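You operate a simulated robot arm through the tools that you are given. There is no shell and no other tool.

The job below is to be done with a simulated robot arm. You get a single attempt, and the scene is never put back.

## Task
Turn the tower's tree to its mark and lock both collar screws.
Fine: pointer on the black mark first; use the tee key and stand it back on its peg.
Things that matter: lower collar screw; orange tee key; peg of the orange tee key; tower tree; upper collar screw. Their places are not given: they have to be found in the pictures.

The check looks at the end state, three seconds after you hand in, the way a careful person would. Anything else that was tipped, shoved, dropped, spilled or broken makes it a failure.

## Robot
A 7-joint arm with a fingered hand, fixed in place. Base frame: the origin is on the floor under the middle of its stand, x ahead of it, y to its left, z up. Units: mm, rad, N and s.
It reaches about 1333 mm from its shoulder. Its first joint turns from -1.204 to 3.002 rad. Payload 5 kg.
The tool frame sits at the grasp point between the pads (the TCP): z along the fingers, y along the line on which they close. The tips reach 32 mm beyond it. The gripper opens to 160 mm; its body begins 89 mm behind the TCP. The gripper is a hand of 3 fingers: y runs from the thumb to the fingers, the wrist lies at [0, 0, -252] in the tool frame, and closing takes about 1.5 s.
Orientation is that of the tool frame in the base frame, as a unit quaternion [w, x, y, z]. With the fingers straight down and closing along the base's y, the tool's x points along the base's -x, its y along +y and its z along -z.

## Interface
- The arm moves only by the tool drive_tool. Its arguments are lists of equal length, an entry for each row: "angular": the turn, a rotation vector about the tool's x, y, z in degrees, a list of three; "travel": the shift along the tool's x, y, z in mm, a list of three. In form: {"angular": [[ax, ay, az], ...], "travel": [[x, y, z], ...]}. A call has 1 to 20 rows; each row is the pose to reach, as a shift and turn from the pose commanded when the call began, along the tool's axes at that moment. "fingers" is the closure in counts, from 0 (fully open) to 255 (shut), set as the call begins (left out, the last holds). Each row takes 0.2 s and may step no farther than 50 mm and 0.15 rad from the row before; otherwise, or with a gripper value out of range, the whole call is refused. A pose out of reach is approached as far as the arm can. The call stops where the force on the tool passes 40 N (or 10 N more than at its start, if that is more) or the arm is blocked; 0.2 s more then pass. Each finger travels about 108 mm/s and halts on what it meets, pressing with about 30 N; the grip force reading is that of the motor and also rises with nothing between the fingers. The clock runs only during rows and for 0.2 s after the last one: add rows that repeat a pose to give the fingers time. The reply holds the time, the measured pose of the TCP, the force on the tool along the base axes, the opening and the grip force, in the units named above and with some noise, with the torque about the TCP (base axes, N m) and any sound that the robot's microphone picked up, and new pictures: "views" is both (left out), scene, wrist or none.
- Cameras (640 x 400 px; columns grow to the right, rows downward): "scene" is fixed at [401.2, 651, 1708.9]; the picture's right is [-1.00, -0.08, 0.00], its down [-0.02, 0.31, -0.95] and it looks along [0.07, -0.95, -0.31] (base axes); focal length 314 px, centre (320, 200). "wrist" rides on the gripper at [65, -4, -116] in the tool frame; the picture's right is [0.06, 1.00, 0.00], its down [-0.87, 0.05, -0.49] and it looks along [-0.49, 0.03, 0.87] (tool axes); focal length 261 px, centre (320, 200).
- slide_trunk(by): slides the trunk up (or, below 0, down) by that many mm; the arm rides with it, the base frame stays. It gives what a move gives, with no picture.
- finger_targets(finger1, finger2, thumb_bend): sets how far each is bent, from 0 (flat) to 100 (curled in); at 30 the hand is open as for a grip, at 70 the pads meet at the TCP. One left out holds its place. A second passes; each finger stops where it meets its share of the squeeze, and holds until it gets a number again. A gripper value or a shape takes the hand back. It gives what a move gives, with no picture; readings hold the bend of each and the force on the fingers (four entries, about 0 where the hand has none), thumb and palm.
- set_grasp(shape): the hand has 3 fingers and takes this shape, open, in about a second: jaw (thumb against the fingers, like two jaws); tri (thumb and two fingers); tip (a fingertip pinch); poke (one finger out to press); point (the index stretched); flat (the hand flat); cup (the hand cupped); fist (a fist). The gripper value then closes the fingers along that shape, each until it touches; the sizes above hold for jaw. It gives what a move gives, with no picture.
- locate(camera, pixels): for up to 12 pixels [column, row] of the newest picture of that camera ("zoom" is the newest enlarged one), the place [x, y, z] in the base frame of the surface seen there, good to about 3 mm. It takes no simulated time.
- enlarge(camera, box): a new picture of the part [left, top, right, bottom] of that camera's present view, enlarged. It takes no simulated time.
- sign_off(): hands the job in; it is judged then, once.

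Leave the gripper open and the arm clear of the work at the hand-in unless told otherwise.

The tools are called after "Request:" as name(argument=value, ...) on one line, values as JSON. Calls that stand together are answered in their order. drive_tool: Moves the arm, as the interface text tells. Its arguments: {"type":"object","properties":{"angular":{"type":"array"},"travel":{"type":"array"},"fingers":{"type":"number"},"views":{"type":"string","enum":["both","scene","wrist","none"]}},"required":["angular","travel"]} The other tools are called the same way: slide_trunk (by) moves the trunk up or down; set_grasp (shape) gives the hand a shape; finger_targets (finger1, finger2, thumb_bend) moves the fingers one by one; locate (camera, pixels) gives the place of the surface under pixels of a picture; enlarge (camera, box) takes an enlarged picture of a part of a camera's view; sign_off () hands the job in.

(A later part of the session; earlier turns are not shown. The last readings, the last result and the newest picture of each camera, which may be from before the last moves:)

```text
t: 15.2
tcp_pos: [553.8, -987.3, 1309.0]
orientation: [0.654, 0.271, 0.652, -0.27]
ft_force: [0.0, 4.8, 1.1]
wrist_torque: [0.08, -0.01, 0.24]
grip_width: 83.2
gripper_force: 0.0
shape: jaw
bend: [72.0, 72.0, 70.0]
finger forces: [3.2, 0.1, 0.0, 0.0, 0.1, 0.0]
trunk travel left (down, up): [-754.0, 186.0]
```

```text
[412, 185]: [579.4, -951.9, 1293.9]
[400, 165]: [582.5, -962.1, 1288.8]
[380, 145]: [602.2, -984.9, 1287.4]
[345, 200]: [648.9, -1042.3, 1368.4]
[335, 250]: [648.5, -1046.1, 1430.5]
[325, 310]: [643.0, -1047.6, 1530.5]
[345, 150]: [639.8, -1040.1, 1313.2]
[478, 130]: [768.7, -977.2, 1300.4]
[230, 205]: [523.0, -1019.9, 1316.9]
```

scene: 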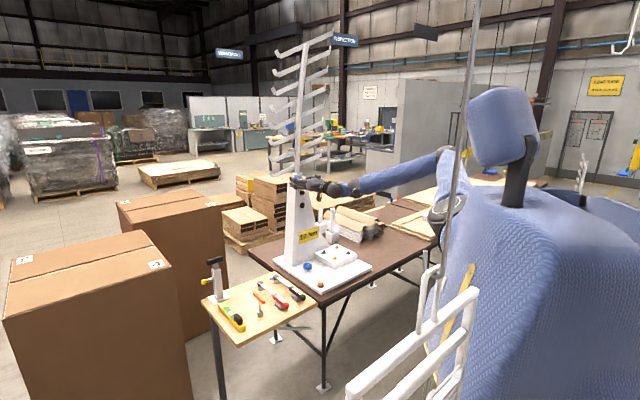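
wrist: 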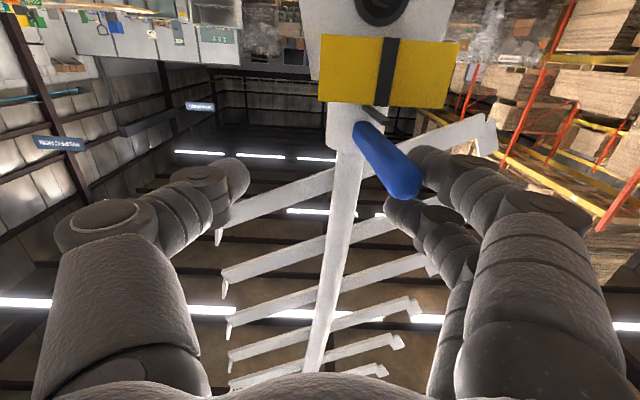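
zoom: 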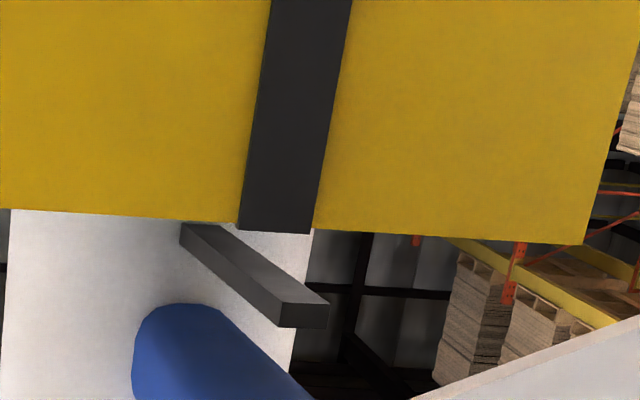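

By my estimate the pointer tip is still ~5.6 mm (≈4°) short of the mark. I push 5 mm more and re-measure.

Request:
drive_tool(angular=[[0, 0, 0], [0, 0, 0], [0, 0, 0]], travel=[[0, -2.5, 0], [0, -5, 0], [0, -5, 0]], views="wrist")

Request:
enlarge(camera="wrist", box=[350, 60, 430, 140])

Request:
enlarge(camera="scene", box=[290, 165, 330, 205])

```text
t: 16.0
tcp_pos: [549.2, -991.4, 1308.3]
orientation: [0.655, 0.27, 0.652, -0.27]
ft_force: [-0.1, 4.1, 0.5]
wrist_torque: [0.08, -0.05, 0.24]
grip_width: 83.1
gripper_force: 0.0
shape: jaw
bend: [72.0, 72.0, 70.0]
finger forces: [3.4, 0.1, 0.0, 0.0, 0.1, 0.0]
trunk travel left (down, up): [-754.0, 186.0]
```

wrist: 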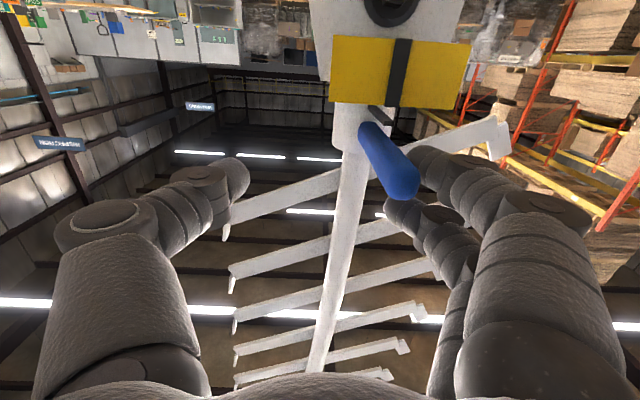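

```text
5.00 times, centred on (390, 100) of wrist
```

zoom: 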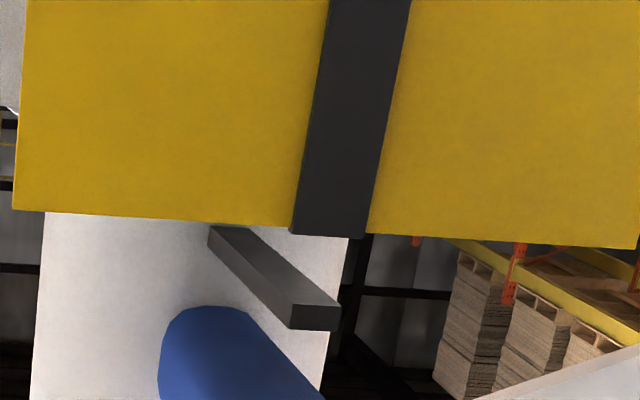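

```text
10.00 times, centred on (310, 185) of scene
```

zoom: 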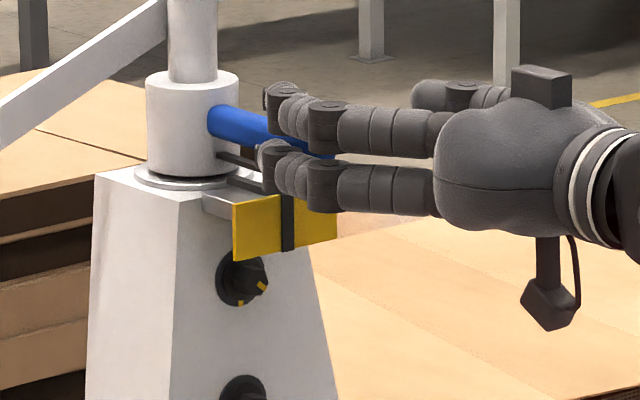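

Now only ~1–1.5 mm (about 1°) short. One more 2 mm nudge.

Request:
drive_tool(angular=[[0, 0, 0], [0, 0, 0], [0, 0, 0]], travel=[[0, -1, 0], [0, -2, 0], [0, -2, 0]], views="wrist")

Request:
enlarge(camera="wrist", box=[350, 60, 430, 140])

```text
t: 16.8
tcp_pos: [548.9, -992.0, 1308.3]
orientation: [0.654, 0.27, 0.653, -0.27]
ft_force: [0.1, 5.6, -0.2]
wrist_torque: [0.04, -0.02, 0.27]
grip_width: 83.0
gripper_force: 0.1
shape: jaw
bend: [72.0, 72.0, 70.0]
finger forces: [3.7, 0.1, 0.0, 0.0, 0.0, 0.1]
trunk travel left (down, up): [-754.0, 186.0]
```

wrist: 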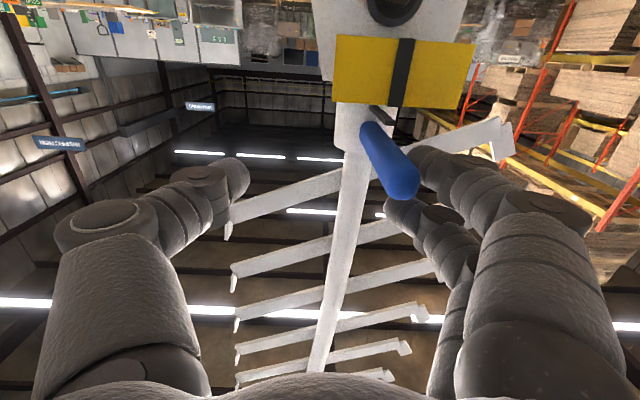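

```text
5.00 times, centred on (390, 100) of wrist
```

zoom: 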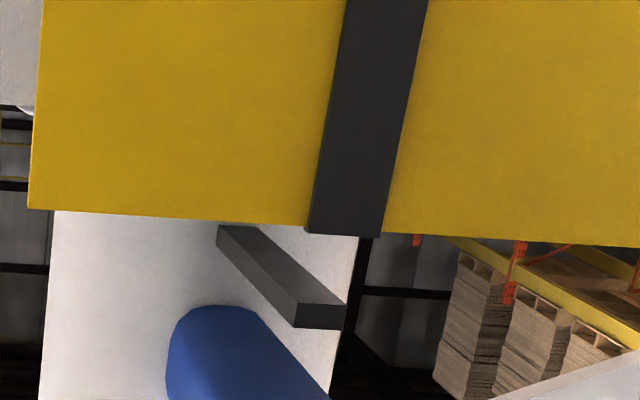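

The pointer tip and mark now coincide within about half a millimetre by my geometry. I release sideways by 12 mm, then retreat straight back 120 mm, and re-check.

Request:
drive_tool(angular=[[0, 0, 0], [0, 0, 0], [0, 0, 0], [0, 0, 0], [0, 0, 0], [0, 0, 0], [0, 0, 0]], travel=[[0, 6, 0], [0, 12, 0], [0, 12, -20], [0, 12, -45], [0, 12, -70], [0, 12, -95], [0, 12, -120]], views="both")

Request:
enlarge(camera="scene", box=[295, 170, 325, 200])

Request:
enlarge(camera="wrist", box=[280, 20, 400, 140])

```text
t: 18.4
tcp_pos: [470.8, -898.2, 1306.2]
orientation: [0.654, 0.271, 0.652, -0.271]
ft_force: [-0.2, 0.4, -0.1]
wrist_torque: [0.0, 0.0, -0.04]
grip_width: 80.4
gripper_force: 0.1
shape: jaw
bend: [72.0, 72.0, 70.0]
finger forces: [0.0, 0.0, 0.0, 0.0, 0.0, 0.0]
trunk travel left (down, up): [-754.0, 186.0]
```

scene: 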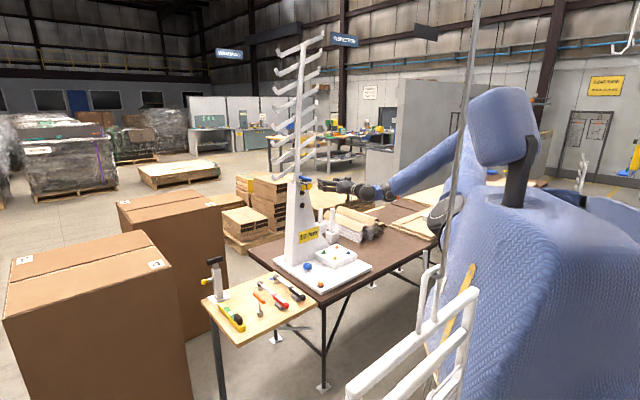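
wrist: 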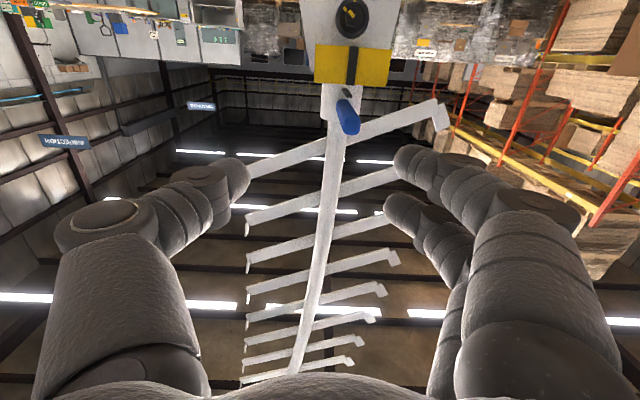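

```text
13.33 times, centred on (310, 185) of scene
```

zoom: 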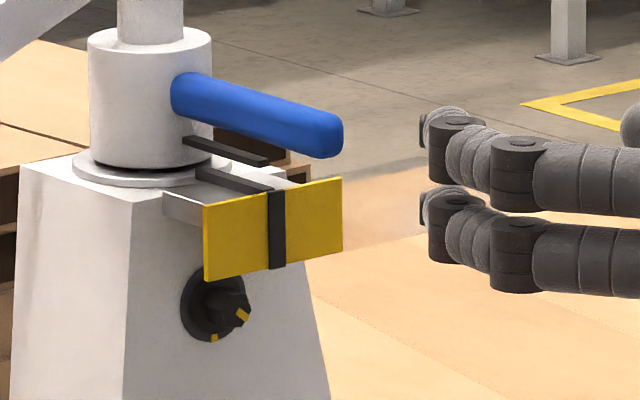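

```text
3.33 times, centred on (340, 80) of wrist
```

zoom: 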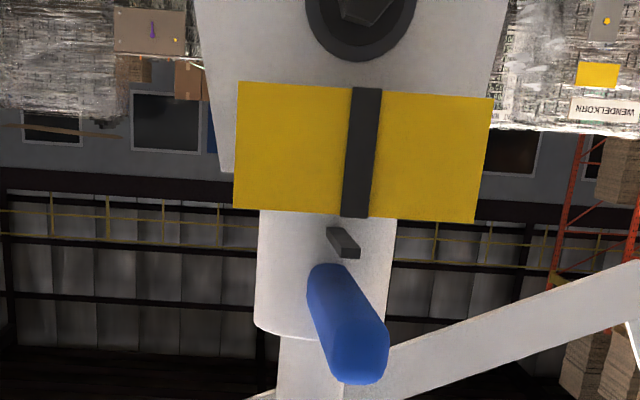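

The pointer and the dark strip on the bracket look parallel. I enlarge more tightly to judge the alignment exactly.

Request:
enlarge(camera="scene", box=[298, 178, 314, 194])

Request:
locate(camera="zoom", pixels=[[320, 200]])

```text
16.00 times, centred on (306, 186) of scene
```

zoom: 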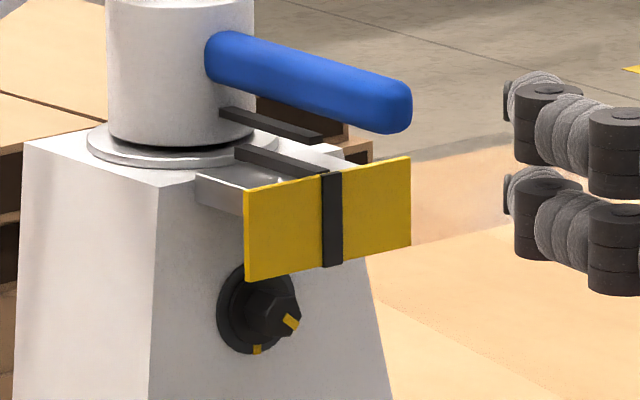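

```text
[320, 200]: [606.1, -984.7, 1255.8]
```

The pointer and strip are parallel and stacked within about half a millimetre: the pointer is on the mark. Next: get the key. I retreat and pitch the hand back to pointing down, ending near (395,−700,1400).

Request:
drive_tool(angular=[[0, 8, 0], [0, 16, 0], [0, 24, 0], [0, 32, 0], [0, 40, 0], [0, 48, 0], [0, 56, 0], [0, 64, 0], [0, 72, 0], [0, 80, 0], [0, 85, 0], [0, 90, 0]], travel=[[-5, 3, -25], [-8, 6, -45], [-11, 10, -65], [-15, 15, -85], [-20, 20, -105], [-30, 30, -120], [-42, 40, -135], [-55, 50, -150], [-68, 60, -165], [-80, 72, -180], [-88, 80, -188], [-93.8, 86.5, -193.7]], views="both")

```text
t: 21.0
tcp_pos: [397.5, -700.4, 1401.0]
orientation: [0.0, 0.383, 0.924, 0.001]
ft_force: [0.7, 0.1, -0.2]
wrist_torque: [0.0, 0.05, 0.01]
grip_width: 80.3
gripper_force: 0.1
shape: jaw
bend: [72.0, 72.0, 70.0]
finger forces: [0.1, 0.0, 0.0, 0.0, 0.0, 0.0]
trunk travel left (down, up): [-754.0, 186.0]
```

scene: 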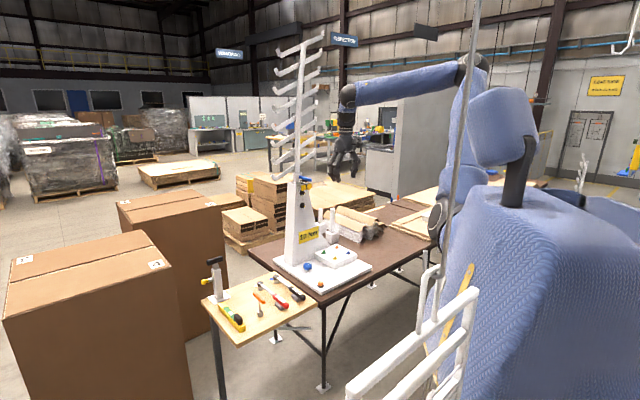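
wrist: 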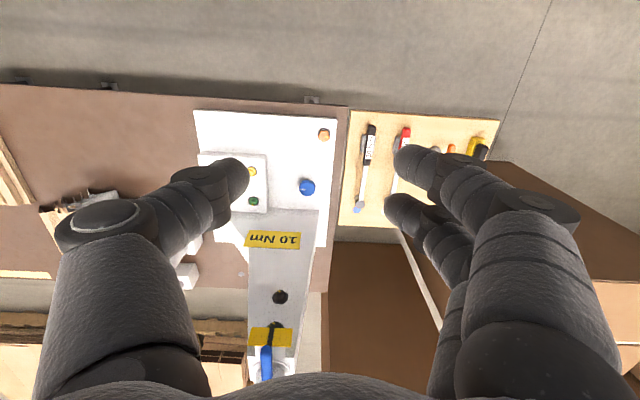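

Back to elbow-up posture with hand down. Now I move over toward the tool board, to (700,−560,1150), still high above everything.

Request:
drive_tool(angular=[[0, 0, 0], [0, 0, 0], [0, 0, 0], [0, 0, 0], [0, 0, 0], [0, 0, 0], [0, 0, 0], [0, 0, 0], [0, 0, 0], [0, 0, 0], [0, 0, 0]], travel=[[-11, 31, 25], [-23, 63, 50], [-34, 94, 75], [-46, 125, 100], [-57, 157, 126], [-69, 188, 151], [-80, 219, 176], [-92, 250, 201], [-103, 282, 226], [-114.6, 313.1, 251], [-114.6, 313.1, 251]], views="both")

```text
t: 23.4
tcp_pos: [697.1, -561.2, 1150.8]
orientation: [0.003, 0.383, 0.924, 0.001]
ft_force: [0.2, -0.9, 0.4]
wrist_torque: [0.01, -0.05, -0.03]
grip_width: 80.0
gripper_force: 0.1
shape: jaw
bend: [72.0, 72.0, 70.0]
finger forces: [0.0, 0.1, 0.0, 0.0, 0.0, 0.1]
trunk travel left (down, up): [-754.0, 186.0]
```

scene: 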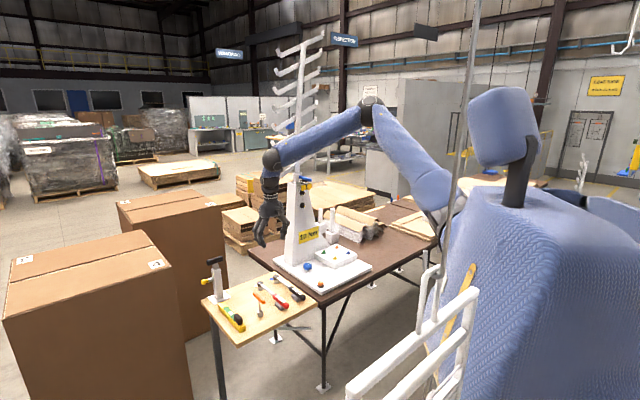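
wrist: 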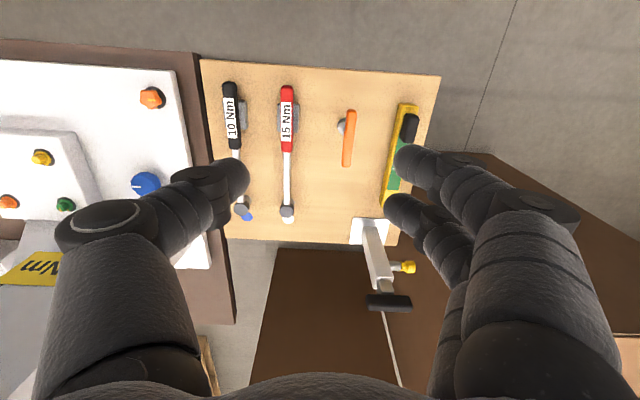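

The key's orange handle is visible at (348,138) in the wrist view, lying nearly along the picture's vertical, so closing along tool y suits it. I measure handle ends, socket, neighbours and the tall stand.

Request:
enlarge(camera="wrist", box=[310, 90, 390, 180])

Request:
locate(camera="zoom", pixels=[[320, 200]])

Request:
locate(camera="wrist", pixels=[[351, 112], [346, 165], [348, 138], [341, 127], [352, 126], [345, 150], [388, 302], [405, 267], [409, 125], [397, 180], [288, 105], [330, 180]])

```text
4.44 times, centred on (350, 135) of wrist
```

zoom: 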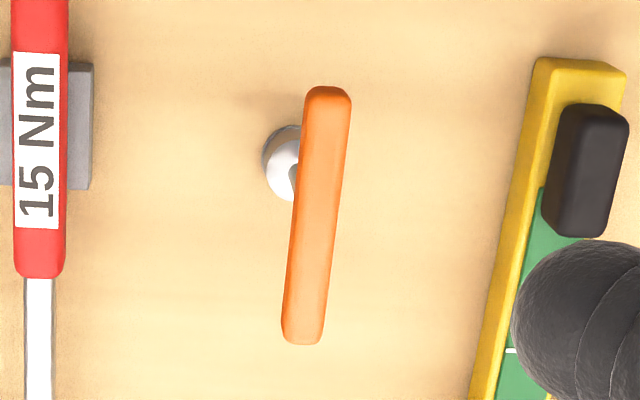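

```text
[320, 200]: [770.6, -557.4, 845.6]
```

```text
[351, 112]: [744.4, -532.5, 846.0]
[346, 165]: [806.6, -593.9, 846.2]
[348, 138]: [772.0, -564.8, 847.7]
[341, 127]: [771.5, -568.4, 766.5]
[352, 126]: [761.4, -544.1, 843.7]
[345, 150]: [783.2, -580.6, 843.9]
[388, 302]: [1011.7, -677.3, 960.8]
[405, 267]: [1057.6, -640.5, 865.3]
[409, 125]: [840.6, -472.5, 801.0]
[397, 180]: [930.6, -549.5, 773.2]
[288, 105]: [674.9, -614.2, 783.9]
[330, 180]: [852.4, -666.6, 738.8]
```

Handle centre is about (775.4,−563.3), z≈840, aligned within 1° of the tool x axis. With an 80 mm opening the fingers clear the level and wrench. I go to a point straight above, z≈950.

Request:
drive_tool(angular=[[0, 0, 0], [0, 0, 0], [0, 0, 0], [0, 0, 0], [0, 0, 0], [0, 0, 0], [0, 0, 0]], travel=[[-14, 13, 33], [-28, 26, 66], [-42, 40, 99], [-56.9, 53.9, 132], [-56.9, 53.9, 166], [-56.9, 53.9, 200], [-56.9, 53.9, 200]], views="both")

Request:
enlarge(camera="wrist", box=[220, 60, 420, 240])

```text
t: 25.0
tcp_pos: [776.2, -563.5, 951.3]
orientation: [0.002, 0.383, 0.924, -0.001]
ft_force: [0.5, -0.7, 0.4]
wrist_torque: [-0.02, -0.01, -0.02]
grip_width: 80.1
gripper_force: 0.0
shape: jaw
bend: [72.0, 72.0, 70.0]
finger forces: [0.1, 0.0, 0.0, 0.1, 0.0, 0.0]
trunk travel left (down, up): [-754.0, 186.0]
```

scene: 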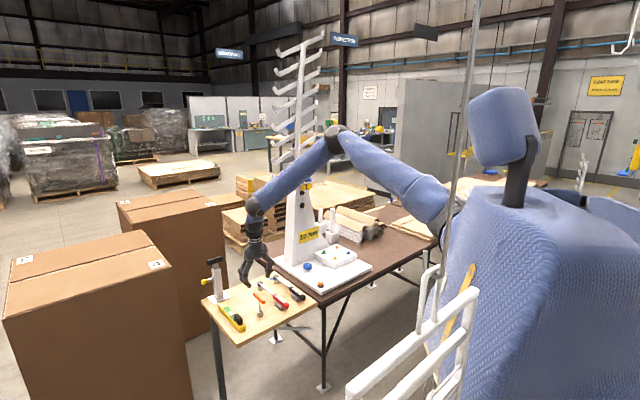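
wrist: 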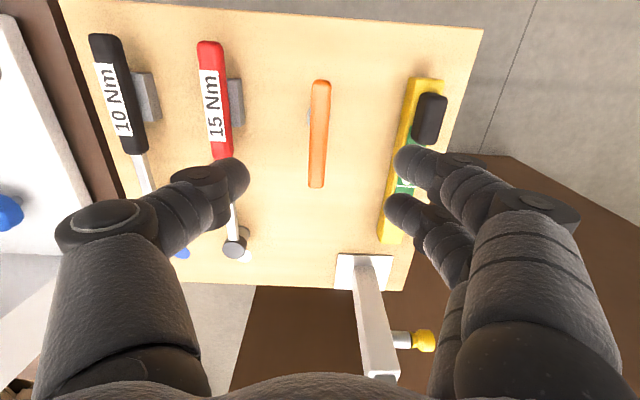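

```text
2.22 times, centred on (320, 150) of wrist
```

zoom: 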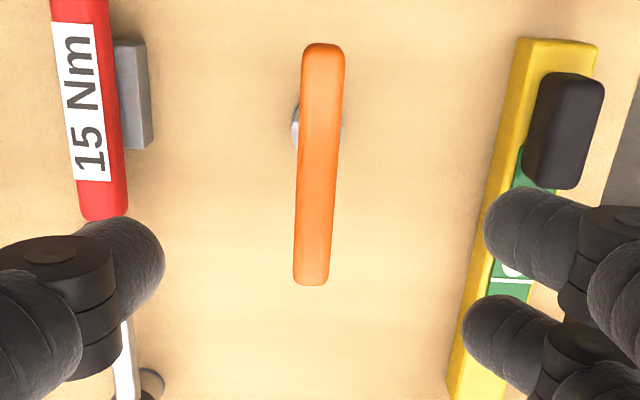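

The handle centre projects within 1–2 mm of my tool axis. I descend 111 mm so the pads are level with the handle (z≈840).

Request:
drive_tool(angular=[[0, 0, 0], [0, 0, 0], [0, 0, 0], [0, 0, 0], [0, 0, 0], [0, 0, 0], [0, 0, 0]], travel=[[0, -1, 25], [0, -1, 50], [0, -1, 70], [0, -1, 85], [0, -1, 98], [0, -1, 110], [0, -1, 110]], views="both")

Request:
enlarge(camera="scene", box=[225, 250, 305, 330])

```text
t: 26.6
tcp_pos: [775.6, -564.9, 840.9]
orientation: [0.002, 0.383, 0.924, 0.001]
ft_force: [0.3, -0.9, 1.0]
wrist_torque: [0.04, -0.02, 0.02]
grip_width: 80.2
gripper_force: 0.1
shape: jaw
bend: [72.0, 72.0, 70.0]
finger forces: [0.0, 0.1, 0.0, 0.1, 0.0, 0.0]
trunk travel left (down, up): [-754.0, 186.0]
```

scene: 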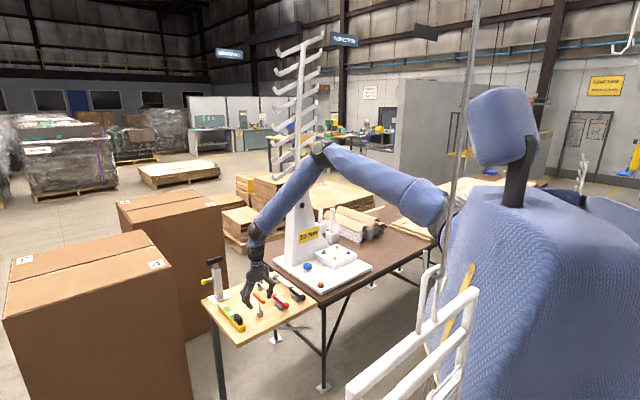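
wrist: 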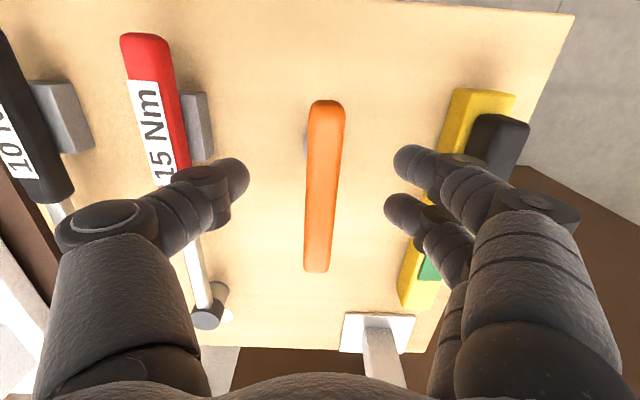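

```text
5.00 times, centred on (265, 290) of scene
```

zoom: 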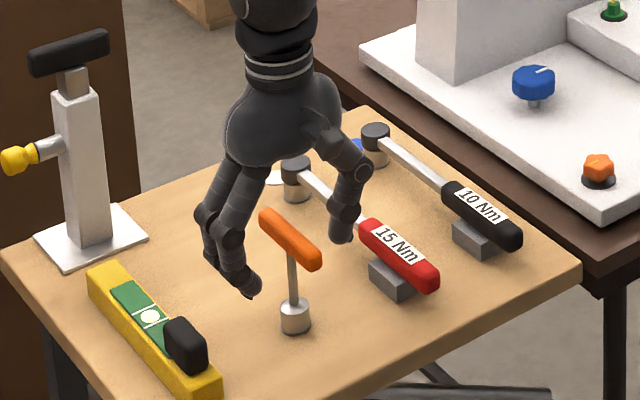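

Fingers straddle the handle symmetrically (handle ~2 mm to the finger side). I shift 2 mm and close the hand on the handle.

Request:
drive_tool(angular=[[0, 0, 0], [0, 0, 0], [0, 0, 0], [0, 0, 0], [0, 0, 0], [0, 0, 0], [0, 0, 0], [0, 0, 0], [0, 0, 0]], travel=[[0, 2, 0], [0, 2, 0], [0, 2, 0], [0, 2, 0], [0, 2, 0], [0, 2, 0], [0, 2, 0], [0, 2, 0], [0, 2, 0]], fingers=255, views="both")

Request:
enlarge(camera="scene", box=[225, 250, 305, 330])

```text
t: 28.6
tcp_pos: [779.6, -562.3, 841.6]
orientation: [0.001, 0.384, 0.924, 0.0]
ft_force: [0.3, -0.4, -2.0]
wrist_torque: [-0.03, 0.05, -0.03]
grip_width: 6.6
gripper_force: 30.0
shape: jaw
bend: [71.0, 71.0, 72.0]
finger forces: [9.3, 9.4, 0.1, 0.1, 22.1, 0.0]
trunk travel left (down, up): [-754.0, 186.0]
```

scene: 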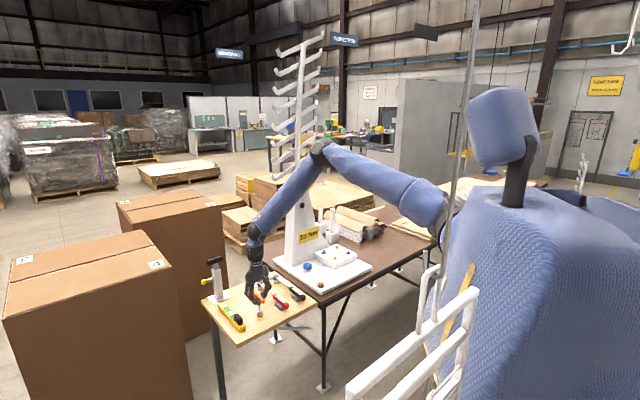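
wrist: 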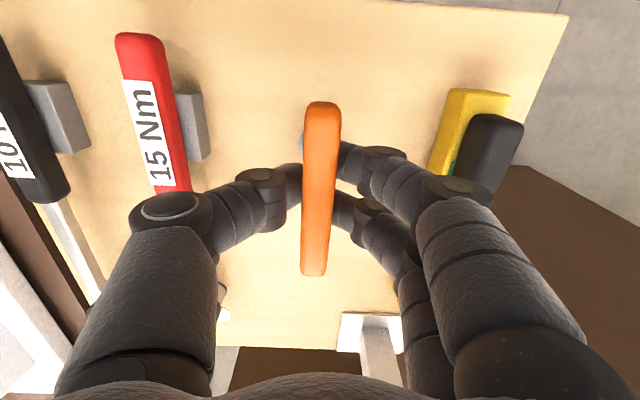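

```text
5.00 times, centred on (265, 290) of scene
```

zoom: 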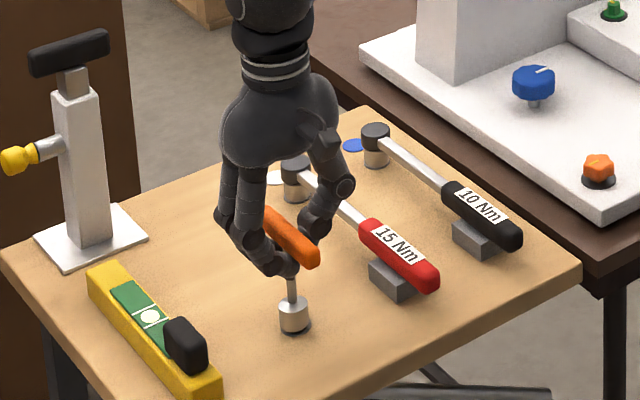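

Grip width reads 6.6 mm, less than the ~16 mm handle: the fingertips appear to have closed under the handle, on the shaft. I'll measure fingertip heights relative to the handle.

Request:
enlarge(camera="wrist", box=[240, 90, 420, 290])

Request:
locate(camera="wrist", pixels=[[350, 155], [346, 165], [345, 208], [296, 182], [285, 185], [268, 180], [378, 155], [322, 130], [318, 250], [320, 190], [370, 205], [315, 272]])

Request:
enlarge(camera="scene", box=[245, 270, 285, 320])

```text
2.00 times, centred on (330, 190) of wrist
```

zoom: 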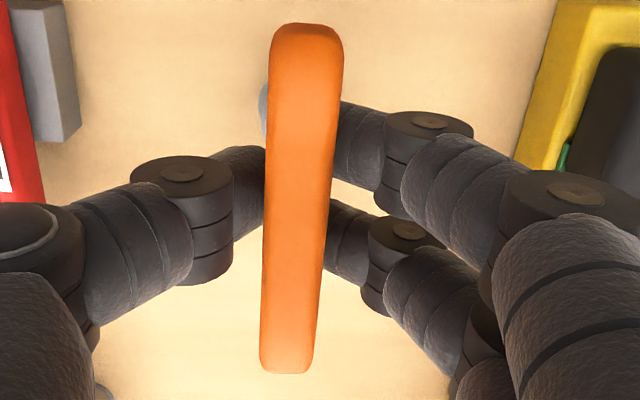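

```text
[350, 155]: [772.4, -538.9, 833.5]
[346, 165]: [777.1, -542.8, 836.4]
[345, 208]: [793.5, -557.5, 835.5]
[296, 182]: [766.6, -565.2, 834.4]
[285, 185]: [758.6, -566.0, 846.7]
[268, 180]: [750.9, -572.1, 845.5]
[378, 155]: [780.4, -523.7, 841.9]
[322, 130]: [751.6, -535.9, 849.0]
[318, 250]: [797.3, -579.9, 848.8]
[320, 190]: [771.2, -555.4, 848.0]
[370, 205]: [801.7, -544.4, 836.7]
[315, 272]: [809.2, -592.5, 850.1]
```

```text
8.00 times, centred on (265, 295) of scene
```

zoom: 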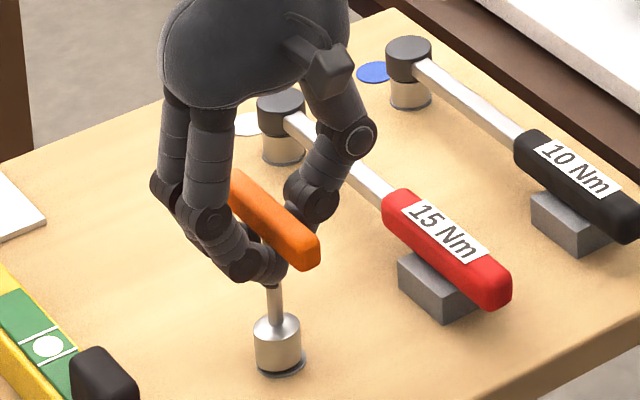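

Fingertip centres sit ~15 mm beyond the TCP, i.e. under the handle. A squeeze on the handle's flat sides will turn better, so I open to 80 mm and raise 14 mm before closing again.

Request:
drive_tool(angular=[[0, 0, 0], [0, 0, 0], [0, 0, 0], [0, 0, 0], [0, 0, 0], [0, 0, 0], [0, 0, 0], [0, 0, 0]], travel=[[0, 0, 0], [0, 0, 0], [0, 0, 0], [0, 0, 0], [0, 0, 0], [0, 0, -7], [0, 0, -14], [0, 0, -14]], fingers=128, views="both")

Request:
enlarge(camera="scene", box=[245, 270, 285, 320])

```text
t: 30.4
tcp_pos: [778.8, -561.4, 855.8]
orientation: [0.001, 0.382, 0.924, 0.0]
ft_force: [-0.8, 0.3, 0.1]
wrist_torque: [0.01, 0.02, 0.04]
grip_width: 78.8
gripper_force: 0.1
shape: jaw
bend: [72.0, 72.0, 70.0]
finger forces: [0.0, 0.1, 0.0, 0.1, 0.0, 0.0]
trunk travel left (down, up): [-754.0, 186.0]
```

scene: 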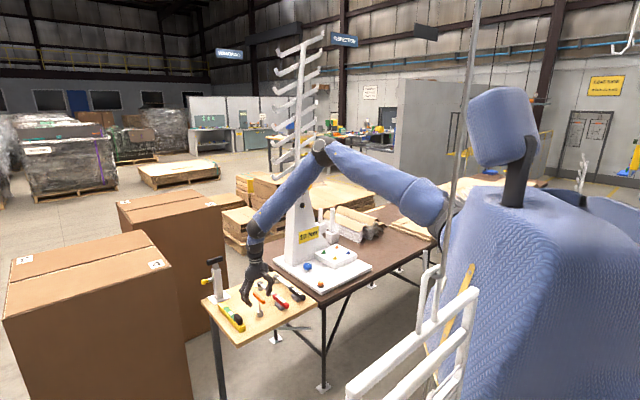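
wrist: 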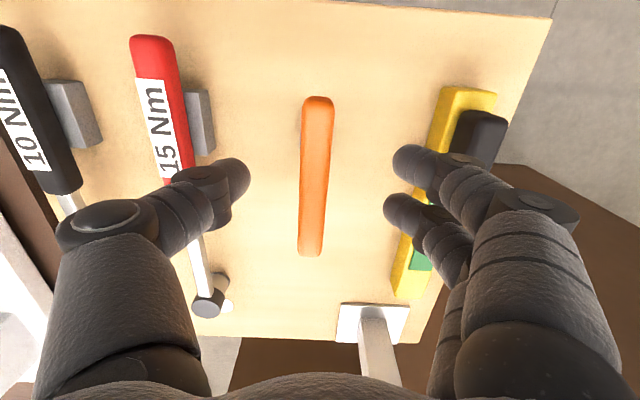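

```text
8.00 times, centred on (265, 295) of scene
```

zoom: 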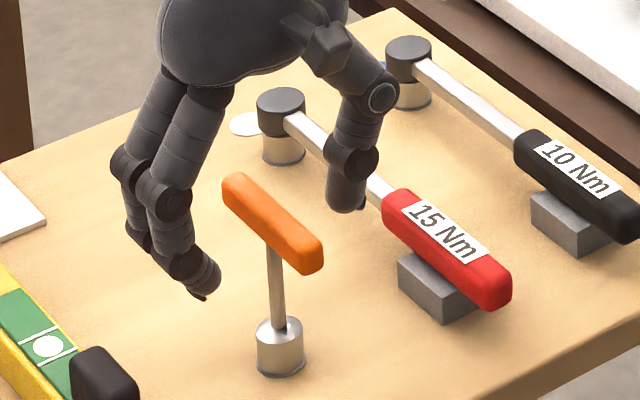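

The key settled back on its peg. The handle lies ~3.5 mm to the thumb side and ~2 mm in −x; I correct that and close again at this height.

Request:
drive_tool(angular=[[0, 0, 0], [0, 0, 0], [0, 0, 0], [0, 0, 0], [0, 0, 0], [0, 0, 0], [0, 0, 0], [0, 0, 0], [0, 0, 0], [0, 0, 0]], travel=[[-2, -3.5, 0], [-2, -3.5, 0], [-2, -3.5, 0], [-2, -3.5, 0], [-2, -3.5, 0], [-2, -3.5, 0], [-2, -3.5, 0], [-2, -3.5, 0], [-2, -3.5, 0], [-2, -3.5, 0]], fingers=255, views="both")

Request:
enlarge(camera="scene", box=[245, 270, 285, 320])

Request:
enlarge(camera="wrist", box=[230, 80, 410, 280])

```text
t: 32.6
tcp_pos: [778.3, -566.1, 855.5]
orientation: [0.002, 0.384, 0.923, 0.001]
ft_force: [0.5, 0.3, -0.7]
wrist_torque: [0.03, 0.0, 0.05]
grip_width: 10.7
gripper_force: 29.8
shape: jaw
bend: [71.0, 71.0, 70.0]
finger forces: [13.5, 13.4, 0.0, 0.0, 27.5, 0.0]
trunk travel left (down, up): [-754.0, 186.0]
```

scene: 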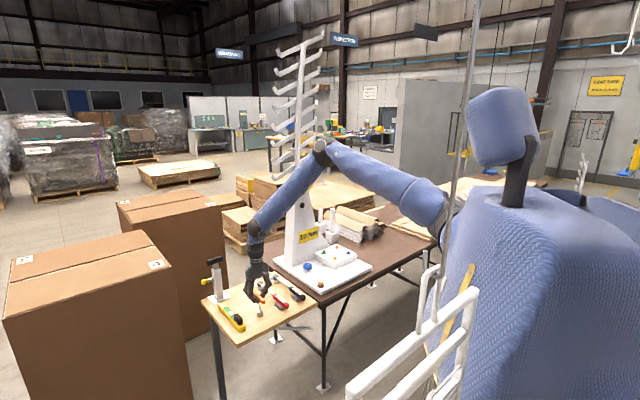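
wrist: 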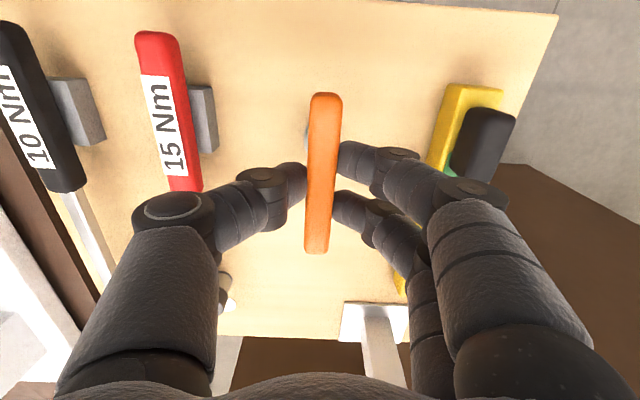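

```text
8.00 times, centred on (265, 295) of scene
```

zoom: 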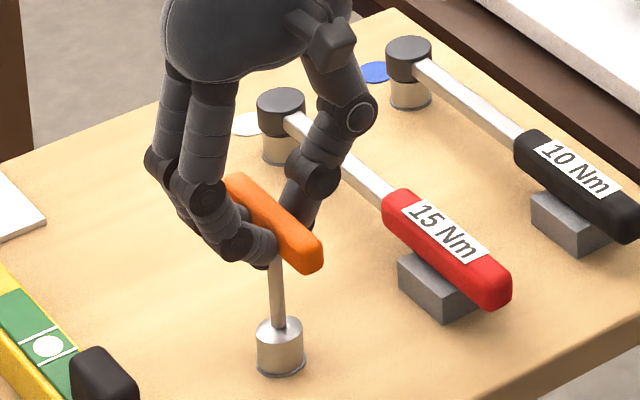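

```text
2.00 times, centred on (320, 180) of wrist
```

zoom: 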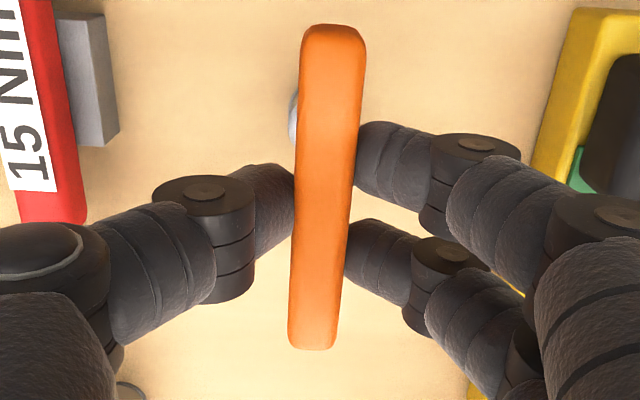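

Both fingers (13.5 N each) and thumb (27.5 N) now squeeze the handle's sides. I lift straight up, slowly at first.

Request:
drive_tool(angular=[[0, 0, 0], [0, 0, 0], [0, 0, 0], [0, 0, 0], [0, 0, 0], [0, 0, 0], [0, 0, 0], [0, 0, 0]], travel=[[0, 0, -4], [0, 0, -10], [0, 0, -18], [0, 0, -28], [0, 0, -40], [0, 0, -55], [0, 0, -70], [0, 0, -70]], views="both")

Request:
enlarge(camera="scene", box=[235, 240, 305, 320])

```text
t: 34.4
tcp_pos: [778.5, -566.5, 923.7]
orientation: [0.001, 0.383, 0.924, 0.0]
ft_force: [0.8, 0.7, -1.3]
wrist_torque: [-0.01, 0.02, 0.01]
grip_width: 10.7
gripper_force: 29.8
shape: jaw
bend: [71.0, 71.0, 70.0]
finger forces: [13.7, 13.6, 0.0, 0.1, 27.3, 0.0]
trunk travel left (down, up): [-754.0, 186.0]
```

scene: 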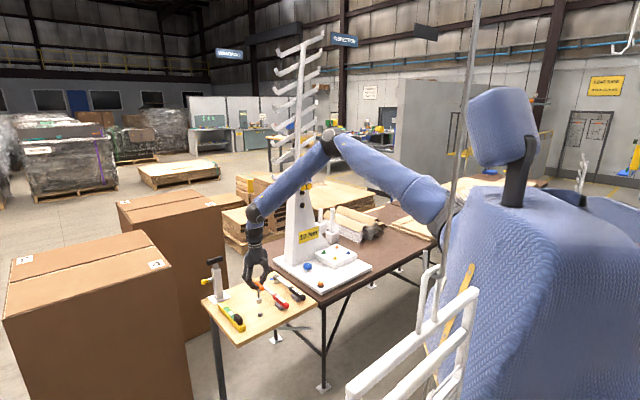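
wrist: 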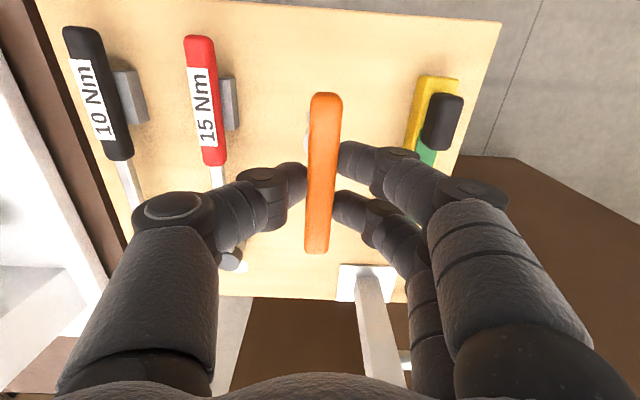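

```text
5.00 times, centred on (270, 280) of scene
```

zoom: 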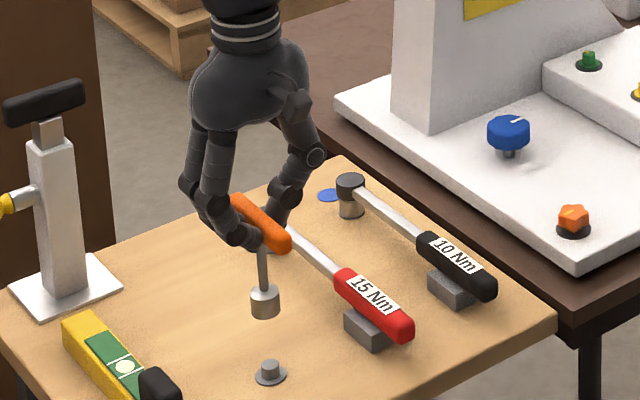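

The key is off; its bare peg shows at (270,370) in the zoom. I measure the peg and the key's socket in the hand.

Request:
locate(camera="zoom", pixels=[[270, 362], [270, 372], [258, 380], [283, 378], [265, 288], [265, 305], [263, 265], [252, 300], [278, 300]])

Request:
enlarge(camera="scene", box=[250, 280, 286, 316])

```text
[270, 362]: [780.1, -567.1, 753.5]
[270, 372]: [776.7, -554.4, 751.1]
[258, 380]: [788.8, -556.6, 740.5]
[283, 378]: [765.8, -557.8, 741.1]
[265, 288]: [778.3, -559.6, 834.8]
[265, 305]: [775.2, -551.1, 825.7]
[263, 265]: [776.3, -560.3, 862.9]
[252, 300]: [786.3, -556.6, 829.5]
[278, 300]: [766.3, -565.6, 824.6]
```

```text
11.11 times, centred on (268, 298) of scene
```

zoom: 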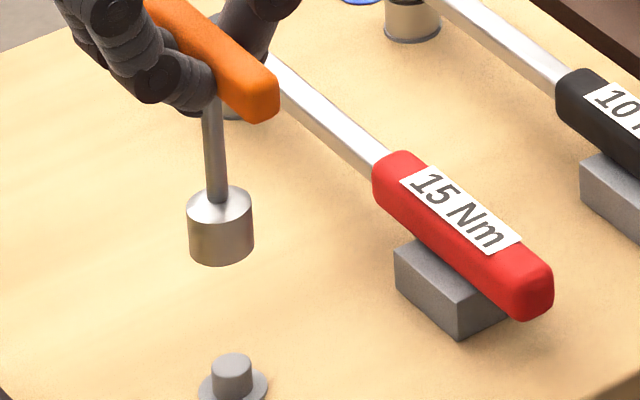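

Now a close look at both screws in the scene picture before carrying the key over.

Request:
enlarge(camera="scene", box=[297, 188, 311, 202])

Request:
locate(camera="zoom", pixels=[[320, 200]])

Request:
enlarge(camera="scene", box=[297, 200, 311, 214])

Request:
locate(camera="zoom", pixels=[[320, 200]])

```text
16.00 times, centred on (304, 195) of scene
```

zoom: 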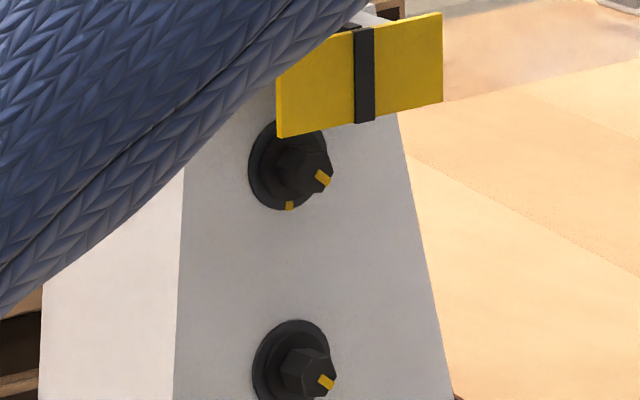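

```text
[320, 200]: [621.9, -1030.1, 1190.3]
```

```text
16.00 times, centred on (304, 207) of scene
```

zoom: 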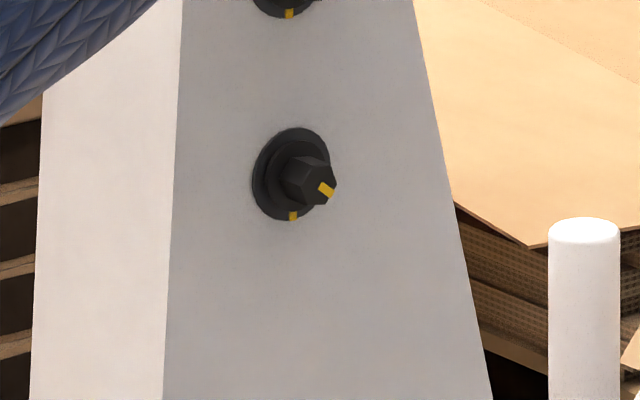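

```text
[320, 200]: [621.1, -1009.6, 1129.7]
```

Each screw's hex line is at about 4:30 with another ring mark at 6:00, so locking is about 45° clockwise. I carry the key up and away: first to about (700,−560,1150).

Request:
drive_tool(angular=[[0, 0, 0], [0, 0, 0], [0, 0, 0], [0, 0, 0], [0, 0, 0], [0, 0, 0], [0, 0, 0], [0, 0, 0]], travel=[[0, 0, -30], [0, 0, -60], [10, -8, -95], [22, -18, -128], [35, -29, -160], [48, -40, -194], [60, -51, -226], [60, -51, -226]], views="none")

Request:
drive_tool(angular=[[0, 0, 0], [0, 0, 0], [0, 0, 0], [0, 0, 0], [0, 0, 0], [0, 0, 0], [0, 0, 0], [0, 0, 0], [0, 0, 0], [0, 0, 0], [0, 0, 0], [0, 0, 0], [0, 0, 0]], travel=[[9, -26, -21], [19, -52, -42], [29, -78, -63], [38, -104, -84], [48, -130, -105], [57, -157, -126], [67, -183, -146], [76, -209, -167], [86, -235, -188], [95, -261, -209], [105, -287, -230], [114.6, -313, -251], [114.6, -313, -251]], views="both")

```text
t: 36.2
tcp_pos: [698.0, -560.6, 1150.6]
orientation: [0.001, 0.382, 0.924, 0.001]
ft_force: [-0.1, 0.4, -0.5]
wrist_torque: [0.01, 0.01, -0.01]
grip_width: 10.5
gripper_force: 30.8
shape: jaw
bend: [71.0, 71.0, 70.0]
finger forces: [13.6, 13.6, 0.0, 0.0, 27.2, 0.1]
trunk travel left (down, up): [-754.0, 186.0]
```

```text
t: 39.0
tcp_pos: [393.4, -700.0, 1399.7]
orientation: [0.001, 0.383, 0.924, 0.0]
ft_force: [-0.2, 0.1, -0.3]
wrist_torque: [0.02, 0.04, 0.02]
grip_width: 10.4
gripper_force: 30.0
shape: jaw
bend: [71.0, 71.0, 70.0]
finger forces: [13.5, 13.6, 0.1, 0.1, 27.2, 0.1]
trunk travel left (down, up): [-754.0, 186.0]
```

scene: 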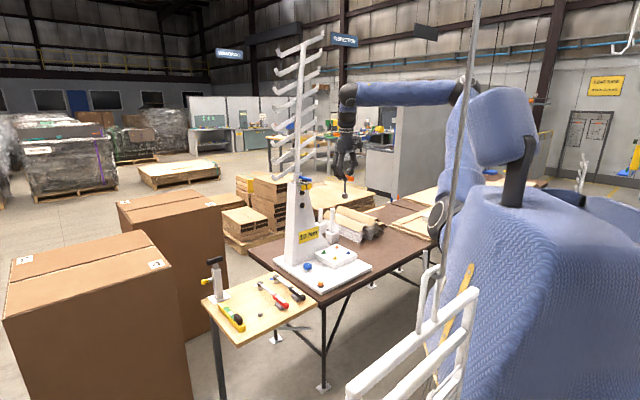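
wrist: 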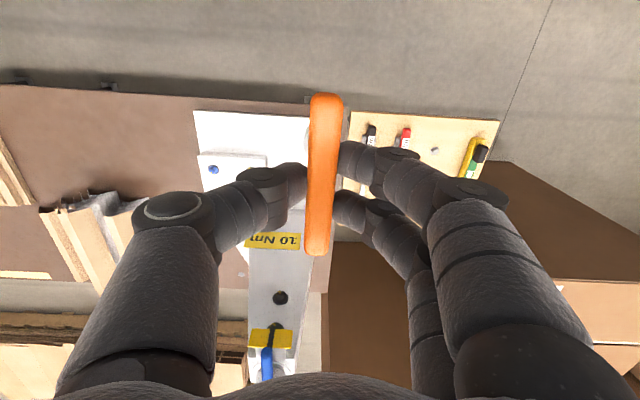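

Key still firmly held. Now I pitch the hand up to horizontal while moving to a stand-off in front of the upper screw (about 125 mm short of it).

Request:
drive_tool(angular=[[0, -8, 0], [0, -16, 0], [0, -24, 0], [0, -32, 0], [0, -40, 0], [0, -48, 0], [0, -56, 0], [0, -64, 0], [0, -72, 0], [0, -80, 0], [0, -86, 0], [0, -90, 0], [0, -90, 0]], travel=[[-10, -5, 15], [-20, -10, 31], [-30, -15, 47], [-41, -20, 63], [-53, -25, 79], [-65, -30, 95], [-78, -35, 111], [-91, -40, 127], [-105, -45, 143], [-118, -50, 159], [-130, -54, 175], [-141.6, -57.3, 188.7], [-141.6, -57.3, 188.7]], views="both")

Request:
enlarge(camera="scene", box=[285, 165, 365, 225])

```text
t: 41.8
tcp_pos: [454.8, -840.6, 1212.7]
orientation: [0.655, 0.27, 0.652, -0.27]
ft_force: [-0.4, -0.5, -1.1]
wrist_torque: [0.02, -0.01, 0.02]
grip_width: 10.4
gripper_force: 30.4
shape: jaw
bend: [71.0, 71.0, 70.0]
finger forces: [13.4, 13.3, 0.1, 0.1, 26.7, 0.1]
trunk travel left (down, up): [-754.0, 186.0]
```

scene: 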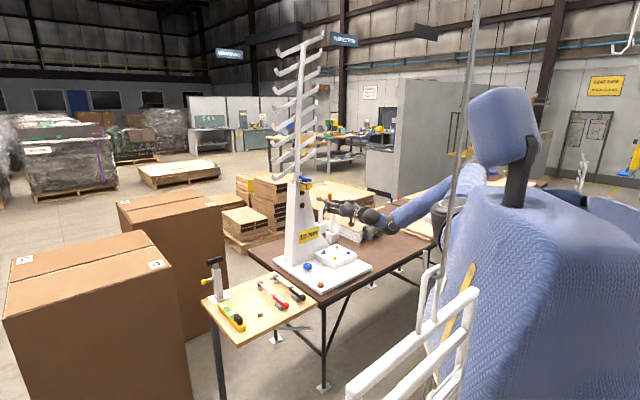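
wrist: 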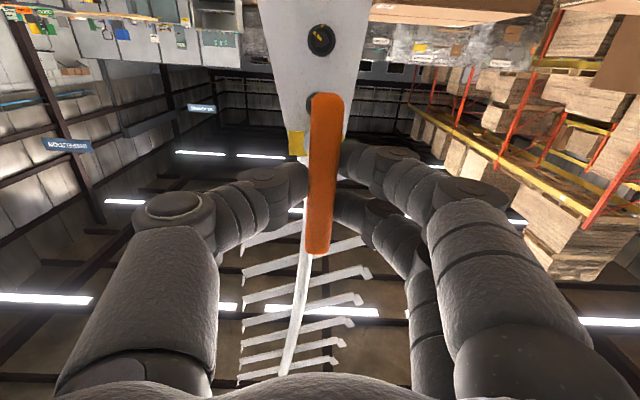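

```text
6.67 times, centred on (325, 195) of scene
```

zoom: 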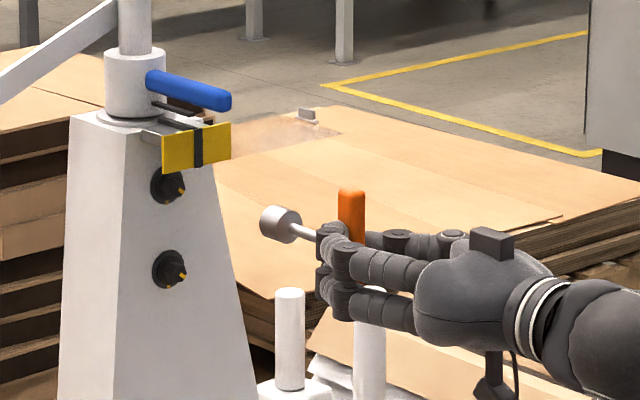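

The key points level at the tower. I test in free space that I can roll the tool +50° about its axis (the locking direction) and come back.

Request:
drive_tool(angular=[[0, 0, 8.4], [0, 0, 16.8], [0, 0, 25.2], [0, 0, 33.6], [0, 0, 42], [0, 0, 50], [0, 0, 58], [0, 0, 58]], travel=[[0, 0, 0], [0, 0, 0], [0, 0, 0], [0, 0, 0], [0, 0, 0], [0, 0, 0], [0, 0, 0], [0, 0, 0]], views="both")

Request:
enlarge(camera="wrist", box=[220, 0, 420, 200])

Request:
enlarge(camera="scene", box=[285, 165, 365, 225])

```text
t: 43.6
tcp_pos: [454.7, -840.0, 1211.1]
orientation: [0.704, 0.553, 0.439, 0.081]
ft_force: [-1.3, 0.4, -1.0]
wrist_torque: [0.05, 0.05, -0.04]
grip_width: 10.3
gripper_force: 30.4
shape: jaw
bend: [71.0, 71.0, 70.0]
finger forces: [13.2, 13.1, 0.1, 0.1, 27.1, 0.0]
trunk travel left (down, up): [-754.0, 186.0]
```

scene: 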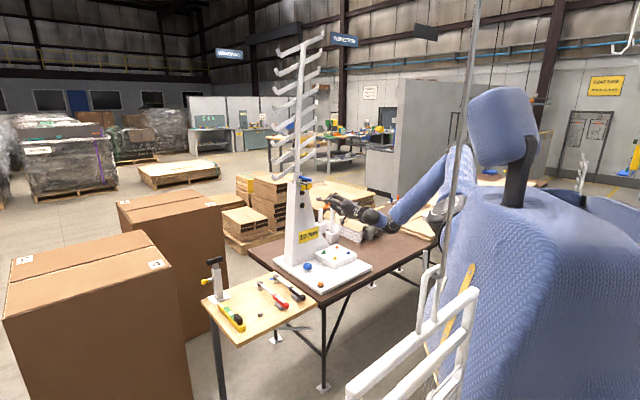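
wrist: 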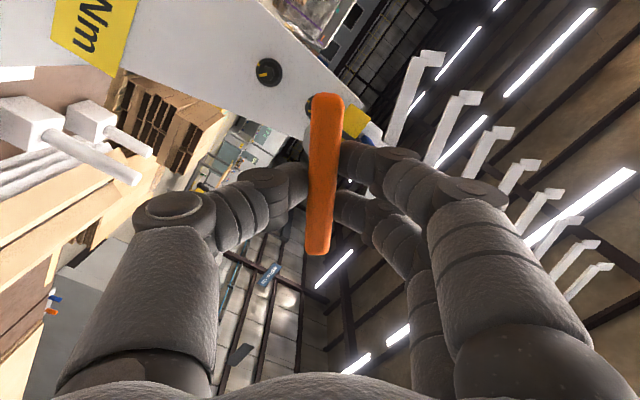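

```text
2.00 times, centred on (320, 100) of wrist
```

zoom: 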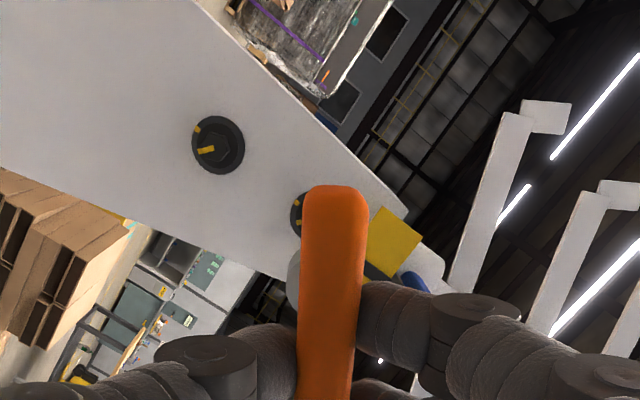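

```text
6.67 times, centred on (325, 195) of scene
```

zoom: 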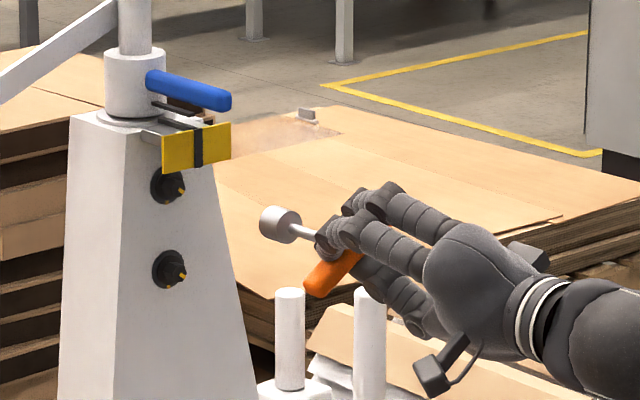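

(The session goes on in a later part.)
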